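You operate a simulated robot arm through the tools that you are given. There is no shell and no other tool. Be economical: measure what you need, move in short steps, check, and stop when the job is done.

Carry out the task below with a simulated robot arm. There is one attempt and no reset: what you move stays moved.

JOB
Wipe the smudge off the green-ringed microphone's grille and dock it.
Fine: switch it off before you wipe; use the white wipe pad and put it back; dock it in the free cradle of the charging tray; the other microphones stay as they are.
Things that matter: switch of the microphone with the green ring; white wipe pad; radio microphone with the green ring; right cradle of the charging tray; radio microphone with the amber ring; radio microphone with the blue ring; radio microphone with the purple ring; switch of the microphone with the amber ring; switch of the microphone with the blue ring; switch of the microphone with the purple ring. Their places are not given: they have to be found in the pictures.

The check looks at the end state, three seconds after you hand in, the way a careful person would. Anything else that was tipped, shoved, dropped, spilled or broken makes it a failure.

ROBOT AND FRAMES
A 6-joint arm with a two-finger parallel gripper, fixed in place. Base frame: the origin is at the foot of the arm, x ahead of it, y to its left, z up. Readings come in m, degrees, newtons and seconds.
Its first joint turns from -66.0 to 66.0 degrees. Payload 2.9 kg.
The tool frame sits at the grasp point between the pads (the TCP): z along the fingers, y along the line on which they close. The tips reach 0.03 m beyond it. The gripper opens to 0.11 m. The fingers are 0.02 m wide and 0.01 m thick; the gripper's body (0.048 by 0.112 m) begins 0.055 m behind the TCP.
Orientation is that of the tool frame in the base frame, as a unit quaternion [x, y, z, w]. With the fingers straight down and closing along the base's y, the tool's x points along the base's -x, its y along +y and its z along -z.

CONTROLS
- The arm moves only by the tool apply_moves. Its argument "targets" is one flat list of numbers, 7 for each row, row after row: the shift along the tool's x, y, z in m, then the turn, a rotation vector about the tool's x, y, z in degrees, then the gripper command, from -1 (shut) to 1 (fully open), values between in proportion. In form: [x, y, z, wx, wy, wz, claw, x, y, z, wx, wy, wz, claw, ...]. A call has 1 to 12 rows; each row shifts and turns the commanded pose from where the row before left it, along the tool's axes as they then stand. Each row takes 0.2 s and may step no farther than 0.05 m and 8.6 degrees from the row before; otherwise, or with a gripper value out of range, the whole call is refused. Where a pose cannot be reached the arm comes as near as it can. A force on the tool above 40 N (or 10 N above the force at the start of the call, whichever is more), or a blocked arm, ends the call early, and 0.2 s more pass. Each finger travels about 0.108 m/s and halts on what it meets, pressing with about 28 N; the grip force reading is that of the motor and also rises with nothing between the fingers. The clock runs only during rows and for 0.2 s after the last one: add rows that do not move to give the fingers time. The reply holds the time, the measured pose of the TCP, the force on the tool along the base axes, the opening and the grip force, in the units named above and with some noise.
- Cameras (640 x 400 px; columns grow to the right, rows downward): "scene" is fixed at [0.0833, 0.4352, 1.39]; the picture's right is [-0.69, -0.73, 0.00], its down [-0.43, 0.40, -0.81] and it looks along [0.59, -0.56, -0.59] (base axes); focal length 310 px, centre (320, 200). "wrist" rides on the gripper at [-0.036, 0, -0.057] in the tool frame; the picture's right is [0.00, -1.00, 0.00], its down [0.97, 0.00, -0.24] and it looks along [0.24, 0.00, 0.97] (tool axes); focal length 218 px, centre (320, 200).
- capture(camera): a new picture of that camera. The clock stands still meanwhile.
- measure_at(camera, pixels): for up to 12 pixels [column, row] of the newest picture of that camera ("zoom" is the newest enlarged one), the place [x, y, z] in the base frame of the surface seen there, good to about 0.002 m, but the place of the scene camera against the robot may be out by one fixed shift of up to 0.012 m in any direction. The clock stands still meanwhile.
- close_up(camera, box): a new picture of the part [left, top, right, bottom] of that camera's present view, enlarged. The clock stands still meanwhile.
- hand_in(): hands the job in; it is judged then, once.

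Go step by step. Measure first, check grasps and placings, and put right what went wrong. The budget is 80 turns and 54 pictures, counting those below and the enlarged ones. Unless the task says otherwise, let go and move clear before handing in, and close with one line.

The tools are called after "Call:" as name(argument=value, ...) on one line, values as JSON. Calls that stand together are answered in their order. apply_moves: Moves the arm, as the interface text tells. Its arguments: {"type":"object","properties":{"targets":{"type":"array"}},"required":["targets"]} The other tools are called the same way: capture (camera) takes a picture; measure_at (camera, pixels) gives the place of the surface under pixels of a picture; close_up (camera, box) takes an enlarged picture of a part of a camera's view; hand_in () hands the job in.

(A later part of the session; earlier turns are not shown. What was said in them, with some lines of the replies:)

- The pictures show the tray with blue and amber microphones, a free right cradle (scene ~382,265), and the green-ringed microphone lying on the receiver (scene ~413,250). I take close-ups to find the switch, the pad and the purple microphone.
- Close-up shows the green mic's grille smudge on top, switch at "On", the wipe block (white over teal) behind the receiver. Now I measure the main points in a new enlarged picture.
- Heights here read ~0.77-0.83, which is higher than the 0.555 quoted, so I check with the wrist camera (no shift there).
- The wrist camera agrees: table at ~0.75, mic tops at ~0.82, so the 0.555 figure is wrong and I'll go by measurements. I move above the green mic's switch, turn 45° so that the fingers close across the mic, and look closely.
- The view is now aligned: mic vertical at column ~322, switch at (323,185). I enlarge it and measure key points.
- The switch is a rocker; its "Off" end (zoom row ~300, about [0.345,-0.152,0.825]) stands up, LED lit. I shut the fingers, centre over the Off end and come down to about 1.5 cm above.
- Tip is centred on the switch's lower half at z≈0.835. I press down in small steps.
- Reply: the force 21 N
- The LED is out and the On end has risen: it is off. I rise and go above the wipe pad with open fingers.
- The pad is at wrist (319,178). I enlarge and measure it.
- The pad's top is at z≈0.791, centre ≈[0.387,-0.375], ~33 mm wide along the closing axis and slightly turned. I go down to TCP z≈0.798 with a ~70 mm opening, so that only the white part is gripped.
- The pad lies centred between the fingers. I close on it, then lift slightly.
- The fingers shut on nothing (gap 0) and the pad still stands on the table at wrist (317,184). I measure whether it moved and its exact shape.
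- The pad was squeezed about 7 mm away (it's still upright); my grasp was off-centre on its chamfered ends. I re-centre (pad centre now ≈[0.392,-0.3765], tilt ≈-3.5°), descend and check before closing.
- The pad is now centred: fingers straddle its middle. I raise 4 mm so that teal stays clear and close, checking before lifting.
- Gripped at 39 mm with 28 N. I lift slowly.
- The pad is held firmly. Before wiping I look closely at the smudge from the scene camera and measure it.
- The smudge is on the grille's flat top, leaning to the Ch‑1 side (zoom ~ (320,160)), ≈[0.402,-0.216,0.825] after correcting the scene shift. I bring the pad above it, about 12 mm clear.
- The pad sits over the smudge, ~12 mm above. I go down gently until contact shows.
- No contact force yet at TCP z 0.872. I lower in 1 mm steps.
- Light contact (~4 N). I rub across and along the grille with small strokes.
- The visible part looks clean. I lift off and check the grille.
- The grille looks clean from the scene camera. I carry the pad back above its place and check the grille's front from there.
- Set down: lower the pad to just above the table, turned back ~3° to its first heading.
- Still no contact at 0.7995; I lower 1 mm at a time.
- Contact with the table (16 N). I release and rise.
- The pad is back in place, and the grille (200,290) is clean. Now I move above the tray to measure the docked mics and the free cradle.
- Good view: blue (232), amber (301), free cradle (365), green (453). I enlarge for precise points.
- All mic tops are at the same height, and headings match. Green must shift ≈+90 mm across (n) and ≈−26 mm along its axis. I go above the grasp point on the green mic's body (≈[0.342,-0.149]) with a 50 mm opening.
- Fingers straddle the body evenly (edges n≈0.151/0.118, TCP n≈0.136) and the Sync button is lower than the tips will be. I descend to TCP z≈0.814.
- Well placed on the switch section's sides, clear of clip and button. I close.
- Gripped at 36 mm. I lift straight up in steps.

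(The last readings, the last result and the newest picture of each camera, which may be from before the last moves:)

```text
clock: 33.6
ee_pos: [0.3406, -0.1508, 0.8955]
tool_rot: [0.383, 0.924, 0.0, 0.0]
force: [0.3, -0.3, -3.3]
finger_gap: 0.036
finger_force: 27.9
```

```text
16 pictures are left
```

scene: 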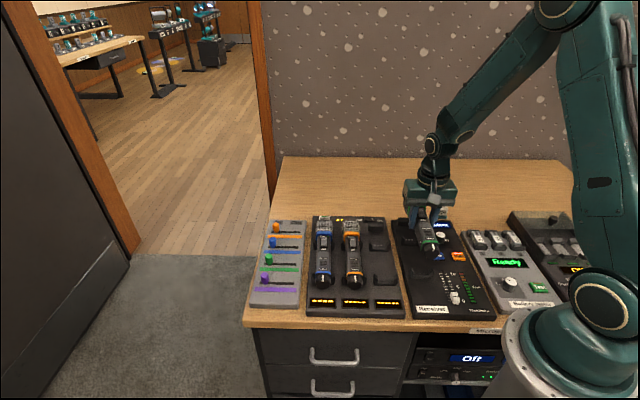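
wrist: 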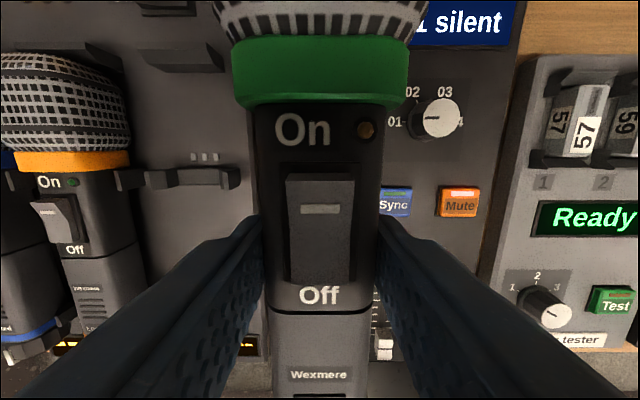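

The mic is held level (~3 N). I move over the free cradle: +89 mm across, +26 mm along tool x.

Call:
apply_moves(targets=[0.0065, 0.0223, 0, 0, 0, 0, -1, 0.0065, 0.0222, 0, 0, 0, 0, -1, 0.0065, 0.0222, 0, 0, 0, 0, -1, 0.0065, 0.0223, 0, 0, 0, 0, -1, 0, 0, 0, 0, 0, 0, -1, 0, 0, 0, 0, 0, 0, -1])

Call:
capture(camera="wrist")

Call:
close_up(camera="scene", box=[310, 190, 440, 325])

```text
clock: 35.0
ee_pos: [0.3857, -0.0683, 0.8953]
tool_rot: [0.383, 0.924, 0.0, 0.0]
force: [-0.5, 0.2, -3.2]
finger_gap: 0.0358
finger_force: 28.4
```

```text
15 pictures are left
```

wrist: 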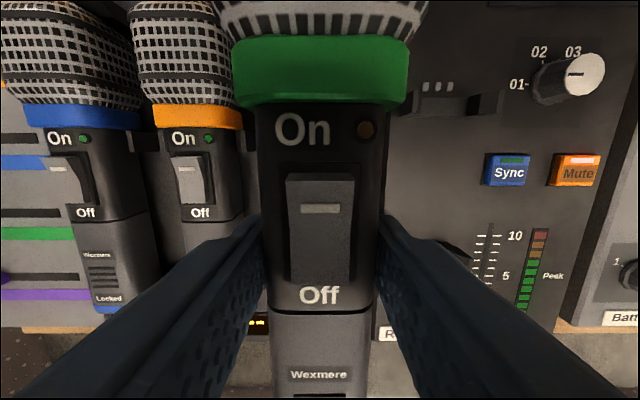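

```text
2.96 times, centred on (375, 258) of scene
```

zoom: 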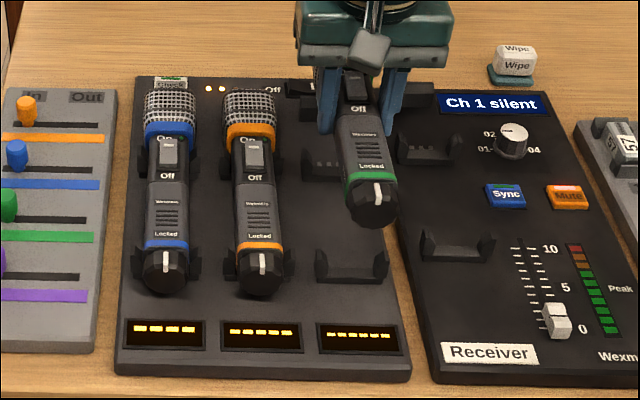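

Position reads t=0.321, n=0.224. I compare the held mic's ring and the amber/blue rings directly in this picture.

Call:
measure_at(camera="wrist", pixels=[[320, 40], [320, 70], [320, 95], [196, 108], [196, 117], [196, 127], [320, 290], [320, 350], [320, 130], [416, 104], [490, 104], [84, 118]])

```text
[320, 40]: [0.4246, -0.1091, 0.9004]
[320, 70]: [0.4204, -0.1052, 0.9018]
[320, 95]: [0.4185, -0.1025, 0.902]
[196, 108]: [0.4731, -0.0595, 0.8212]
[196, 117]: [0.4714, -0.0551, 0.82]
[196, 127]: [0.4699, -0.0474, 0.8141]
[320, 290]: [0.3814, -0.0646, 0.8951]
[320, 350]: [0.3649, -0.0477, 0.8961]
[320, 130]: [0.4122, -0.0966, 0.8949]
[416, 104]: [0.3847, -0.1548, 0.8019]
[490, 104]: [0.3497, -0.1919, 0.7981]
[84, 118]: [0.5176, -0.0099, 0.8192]
```

The ring's axial place matches amber's (t≈0.372). I shift +1.5 mm across and lower 55 mm to just above the clips, then check clip arms on both sides.

Call:
apply_moves(targets=[0, 0.0015, 0.02, 0, 0, 0, -1, 0, 0, 0.02, 0, 0, 0, -1, 0, 0, 0.015, 0, 0, 0, -1, 0, 0, 0, 0, 0, 0, -1, 0, 0, 0, 0, 0, 0, -1])

Call:
capture(camera="wrist")

Call:
close_up(camera="scene", box=[340, 205, 420, 300])

```text
clock: 36.2
ee_pos: [0.3857, -0.0666, 0.841]
tool_rot: [0.383, 0.924, 0.0, -0.001]
force: [0.8, 0.2, -3.0]
finger_gap: 0.0359
finger_force: 28.4
```

```text
13 pictures are left
```

wrist: 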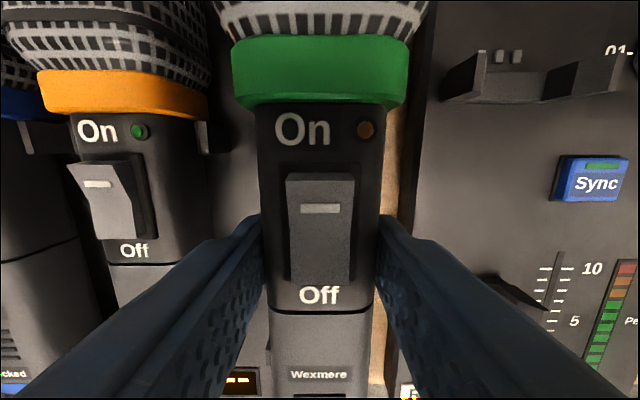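

```text
4.21 times, centred on (380, 252) of scene
```

zoom: 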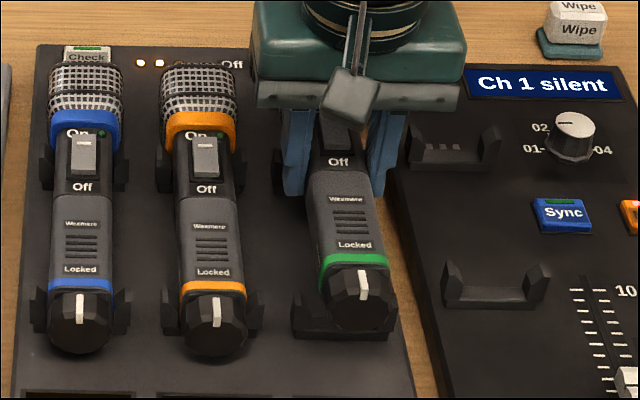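

Extrapolating the blue/amber pitch, the cap should land at scene-zoom ≈(349,328); the lowered mic predicts (349,331): well lined up. I lower into the cradle carefully.

Call:
apply_moves(targets=[0, 0, 0.008, 0, 0, 0, -1, 0, 0, 0.006, 0, 0, 0, -1, 0, 0, 0.004, 0, 0, 0, -1, 0, 0, 0.003, 0, 0, 0, -1, 0, 0, 0, 0, 0, 0, -1])

```text
clock: 37.4
ee_pos: [0.3852, -0.068, 0.8202]
tool_rot: [0.383, 0.924, 0.0, 0.0]
force: [0.4, -0.6, -4.3]
finger_gap: 0.0357
finger_force: 28.0
```

No contact, still free at z 0.820. I go on in 1–2 mm steps.

Call:
apply_moves(targets=[0, 0, 0.002, 0, 0, 0, -1, 0, 0, 0.0015, 0, 0, 0, -1, 0, 0, 0.001, 0, 0, 0, -1, 0, 0, 0, 0, 0, 0, -1])

Call:
close_up(camera="scene", box=[340, 205, 420, 300])

```text
clock: 38.4
ee_pos: [0.3876, -0.0662, 0.8148]
tool_rot: [0.383, 0.924, 0.0, -0.001]
force: [-0.4, 1.0, -3.6]
finger_gap: 0.0358
finger_force: 28.0
```

```text
4.21 times, centred on (380, 252) of scene
```

zoom: 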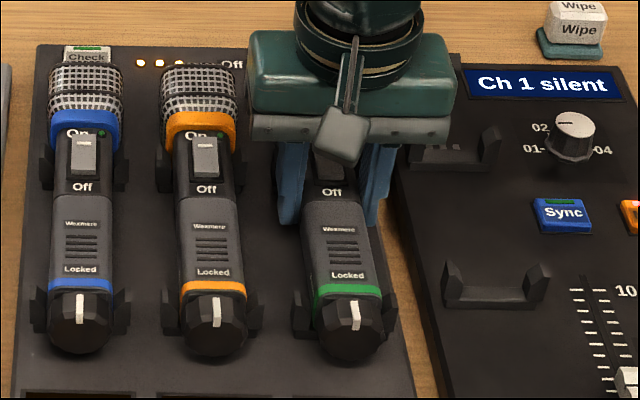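

The third charge light (zoom ~181,63) is lit and the mic is within the clips. The weight is still on the gripper, so I lower 1–2 mm until it bears.

Call:
apply_moves(targets=[0, 0, 0.001, 0, 0, 0, -1, 0, 0, 0, 0, 0, 0, -1])

```text
clock: 39.0
ee_pos: [0.3871, -0.0668, 0.8142]
tool_rot: [0.382, 0.924, -0.001, 0.001]
force: [-2.3, -0.4, 16.6]
finger_gap: 0.0357
finger_force: 28.0
```

Seated (17 N upward). I release to 50 mm and rise straight up.

Call:
apply_moves(targets=[0, 0, -0.0007, 0, 0, 0, -1, 0, 0, 0, 0, 0, 0, -0.09, 0, 0, 0, 0, 0, 0, -0.09, 0, 0, -0.02, 0, 0, 0, -0.09, 0, 0, -0.04, 0, 0, 0, -0.09, 0, 0, -0.05, 0, 0, 0, -0.09, 0, 0, -0.05, 0, 0, 0, -0.09, -0.03, 0, -0.03, 0, 0, 0, -0.09, 0, 0, 0, 0, 0, 0, 0.5, 0, 0, 0, 0, 0, 0, 0.5])

Call:
capture(camera="wrist")

Call:
close_up(camera="scene", box=[300, 190, 500, 325])

```text
clock: 41.2
ee_pos: [0.4086, -0.0876, 1.0063]
tool_rot: [0.383, 0.924, 0.001, 0.0]
force: [0.0, 0.0, 0.1]
finger_gap: 0.0825
finger_force: 0.0
```

```text
10 pictures are left
```

wrist: 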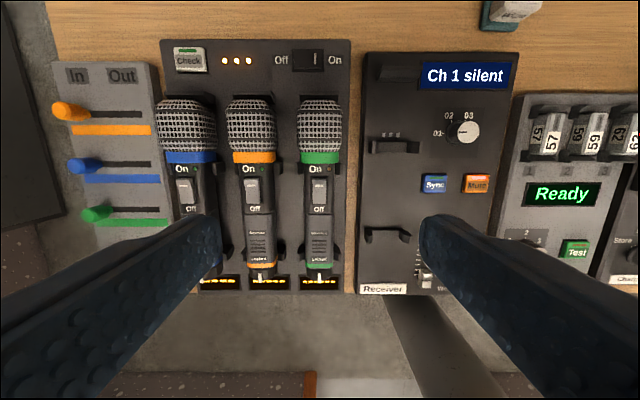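

```text
2.96 times, centred on (400, 258) of scene
```

zoom: 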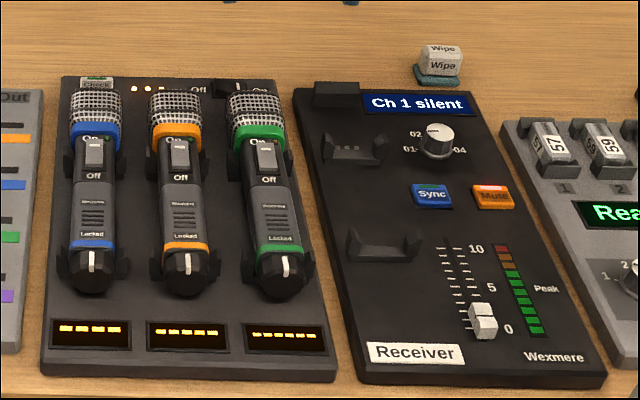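

The mic is docked, three charge lights are on and the pad is in place. One enlarged check of the tray and the grille.

Call:
close_up(camera="wrist", box=[160, 30, 360, 290])

Call:
close_up(camera="wrist", box=[280, 90, 360, 220])

```text
1.54 times, centred on (260, 160) of wrist
```

zoom: 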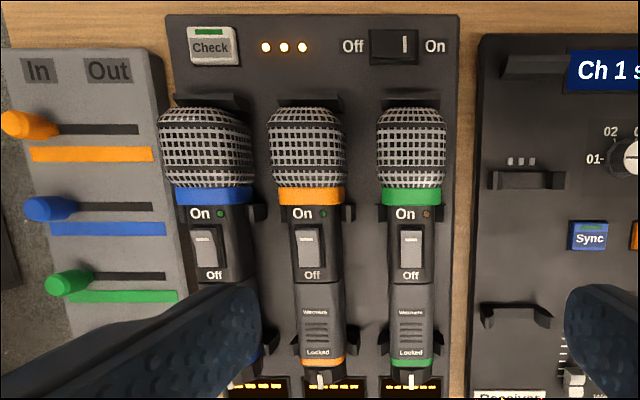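

```text
3.08 times, centred on (320, 155) of wrist
```

zoom: 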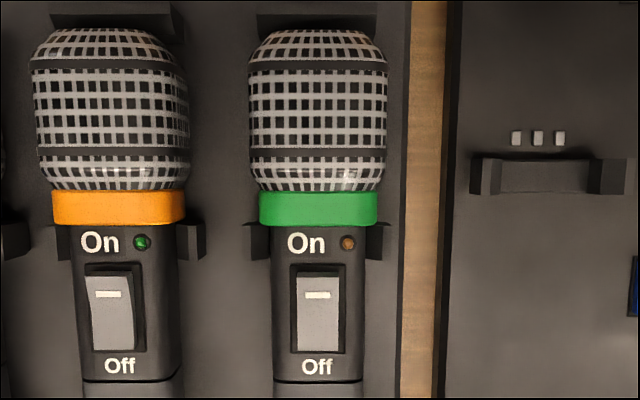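

The grille is clean, the green mic's light is out, its ring lines up with amber's, and the others are unmoved. The gripper is open and well clear, so I hand in.

Call:
hand_in()

```text
The job is handed in.
```

I switched the green-ringed microphone off, wiped its grille clean and docked it in the right cradle of the charging tray. The white pad is back within a few millimetres of where it stood. My first grasp of it slipped and pushed it about 7 mm, which I corrected when putting it back. The blue and amber microphones did not move. I never saw the purple-ringed microphone in any picture.
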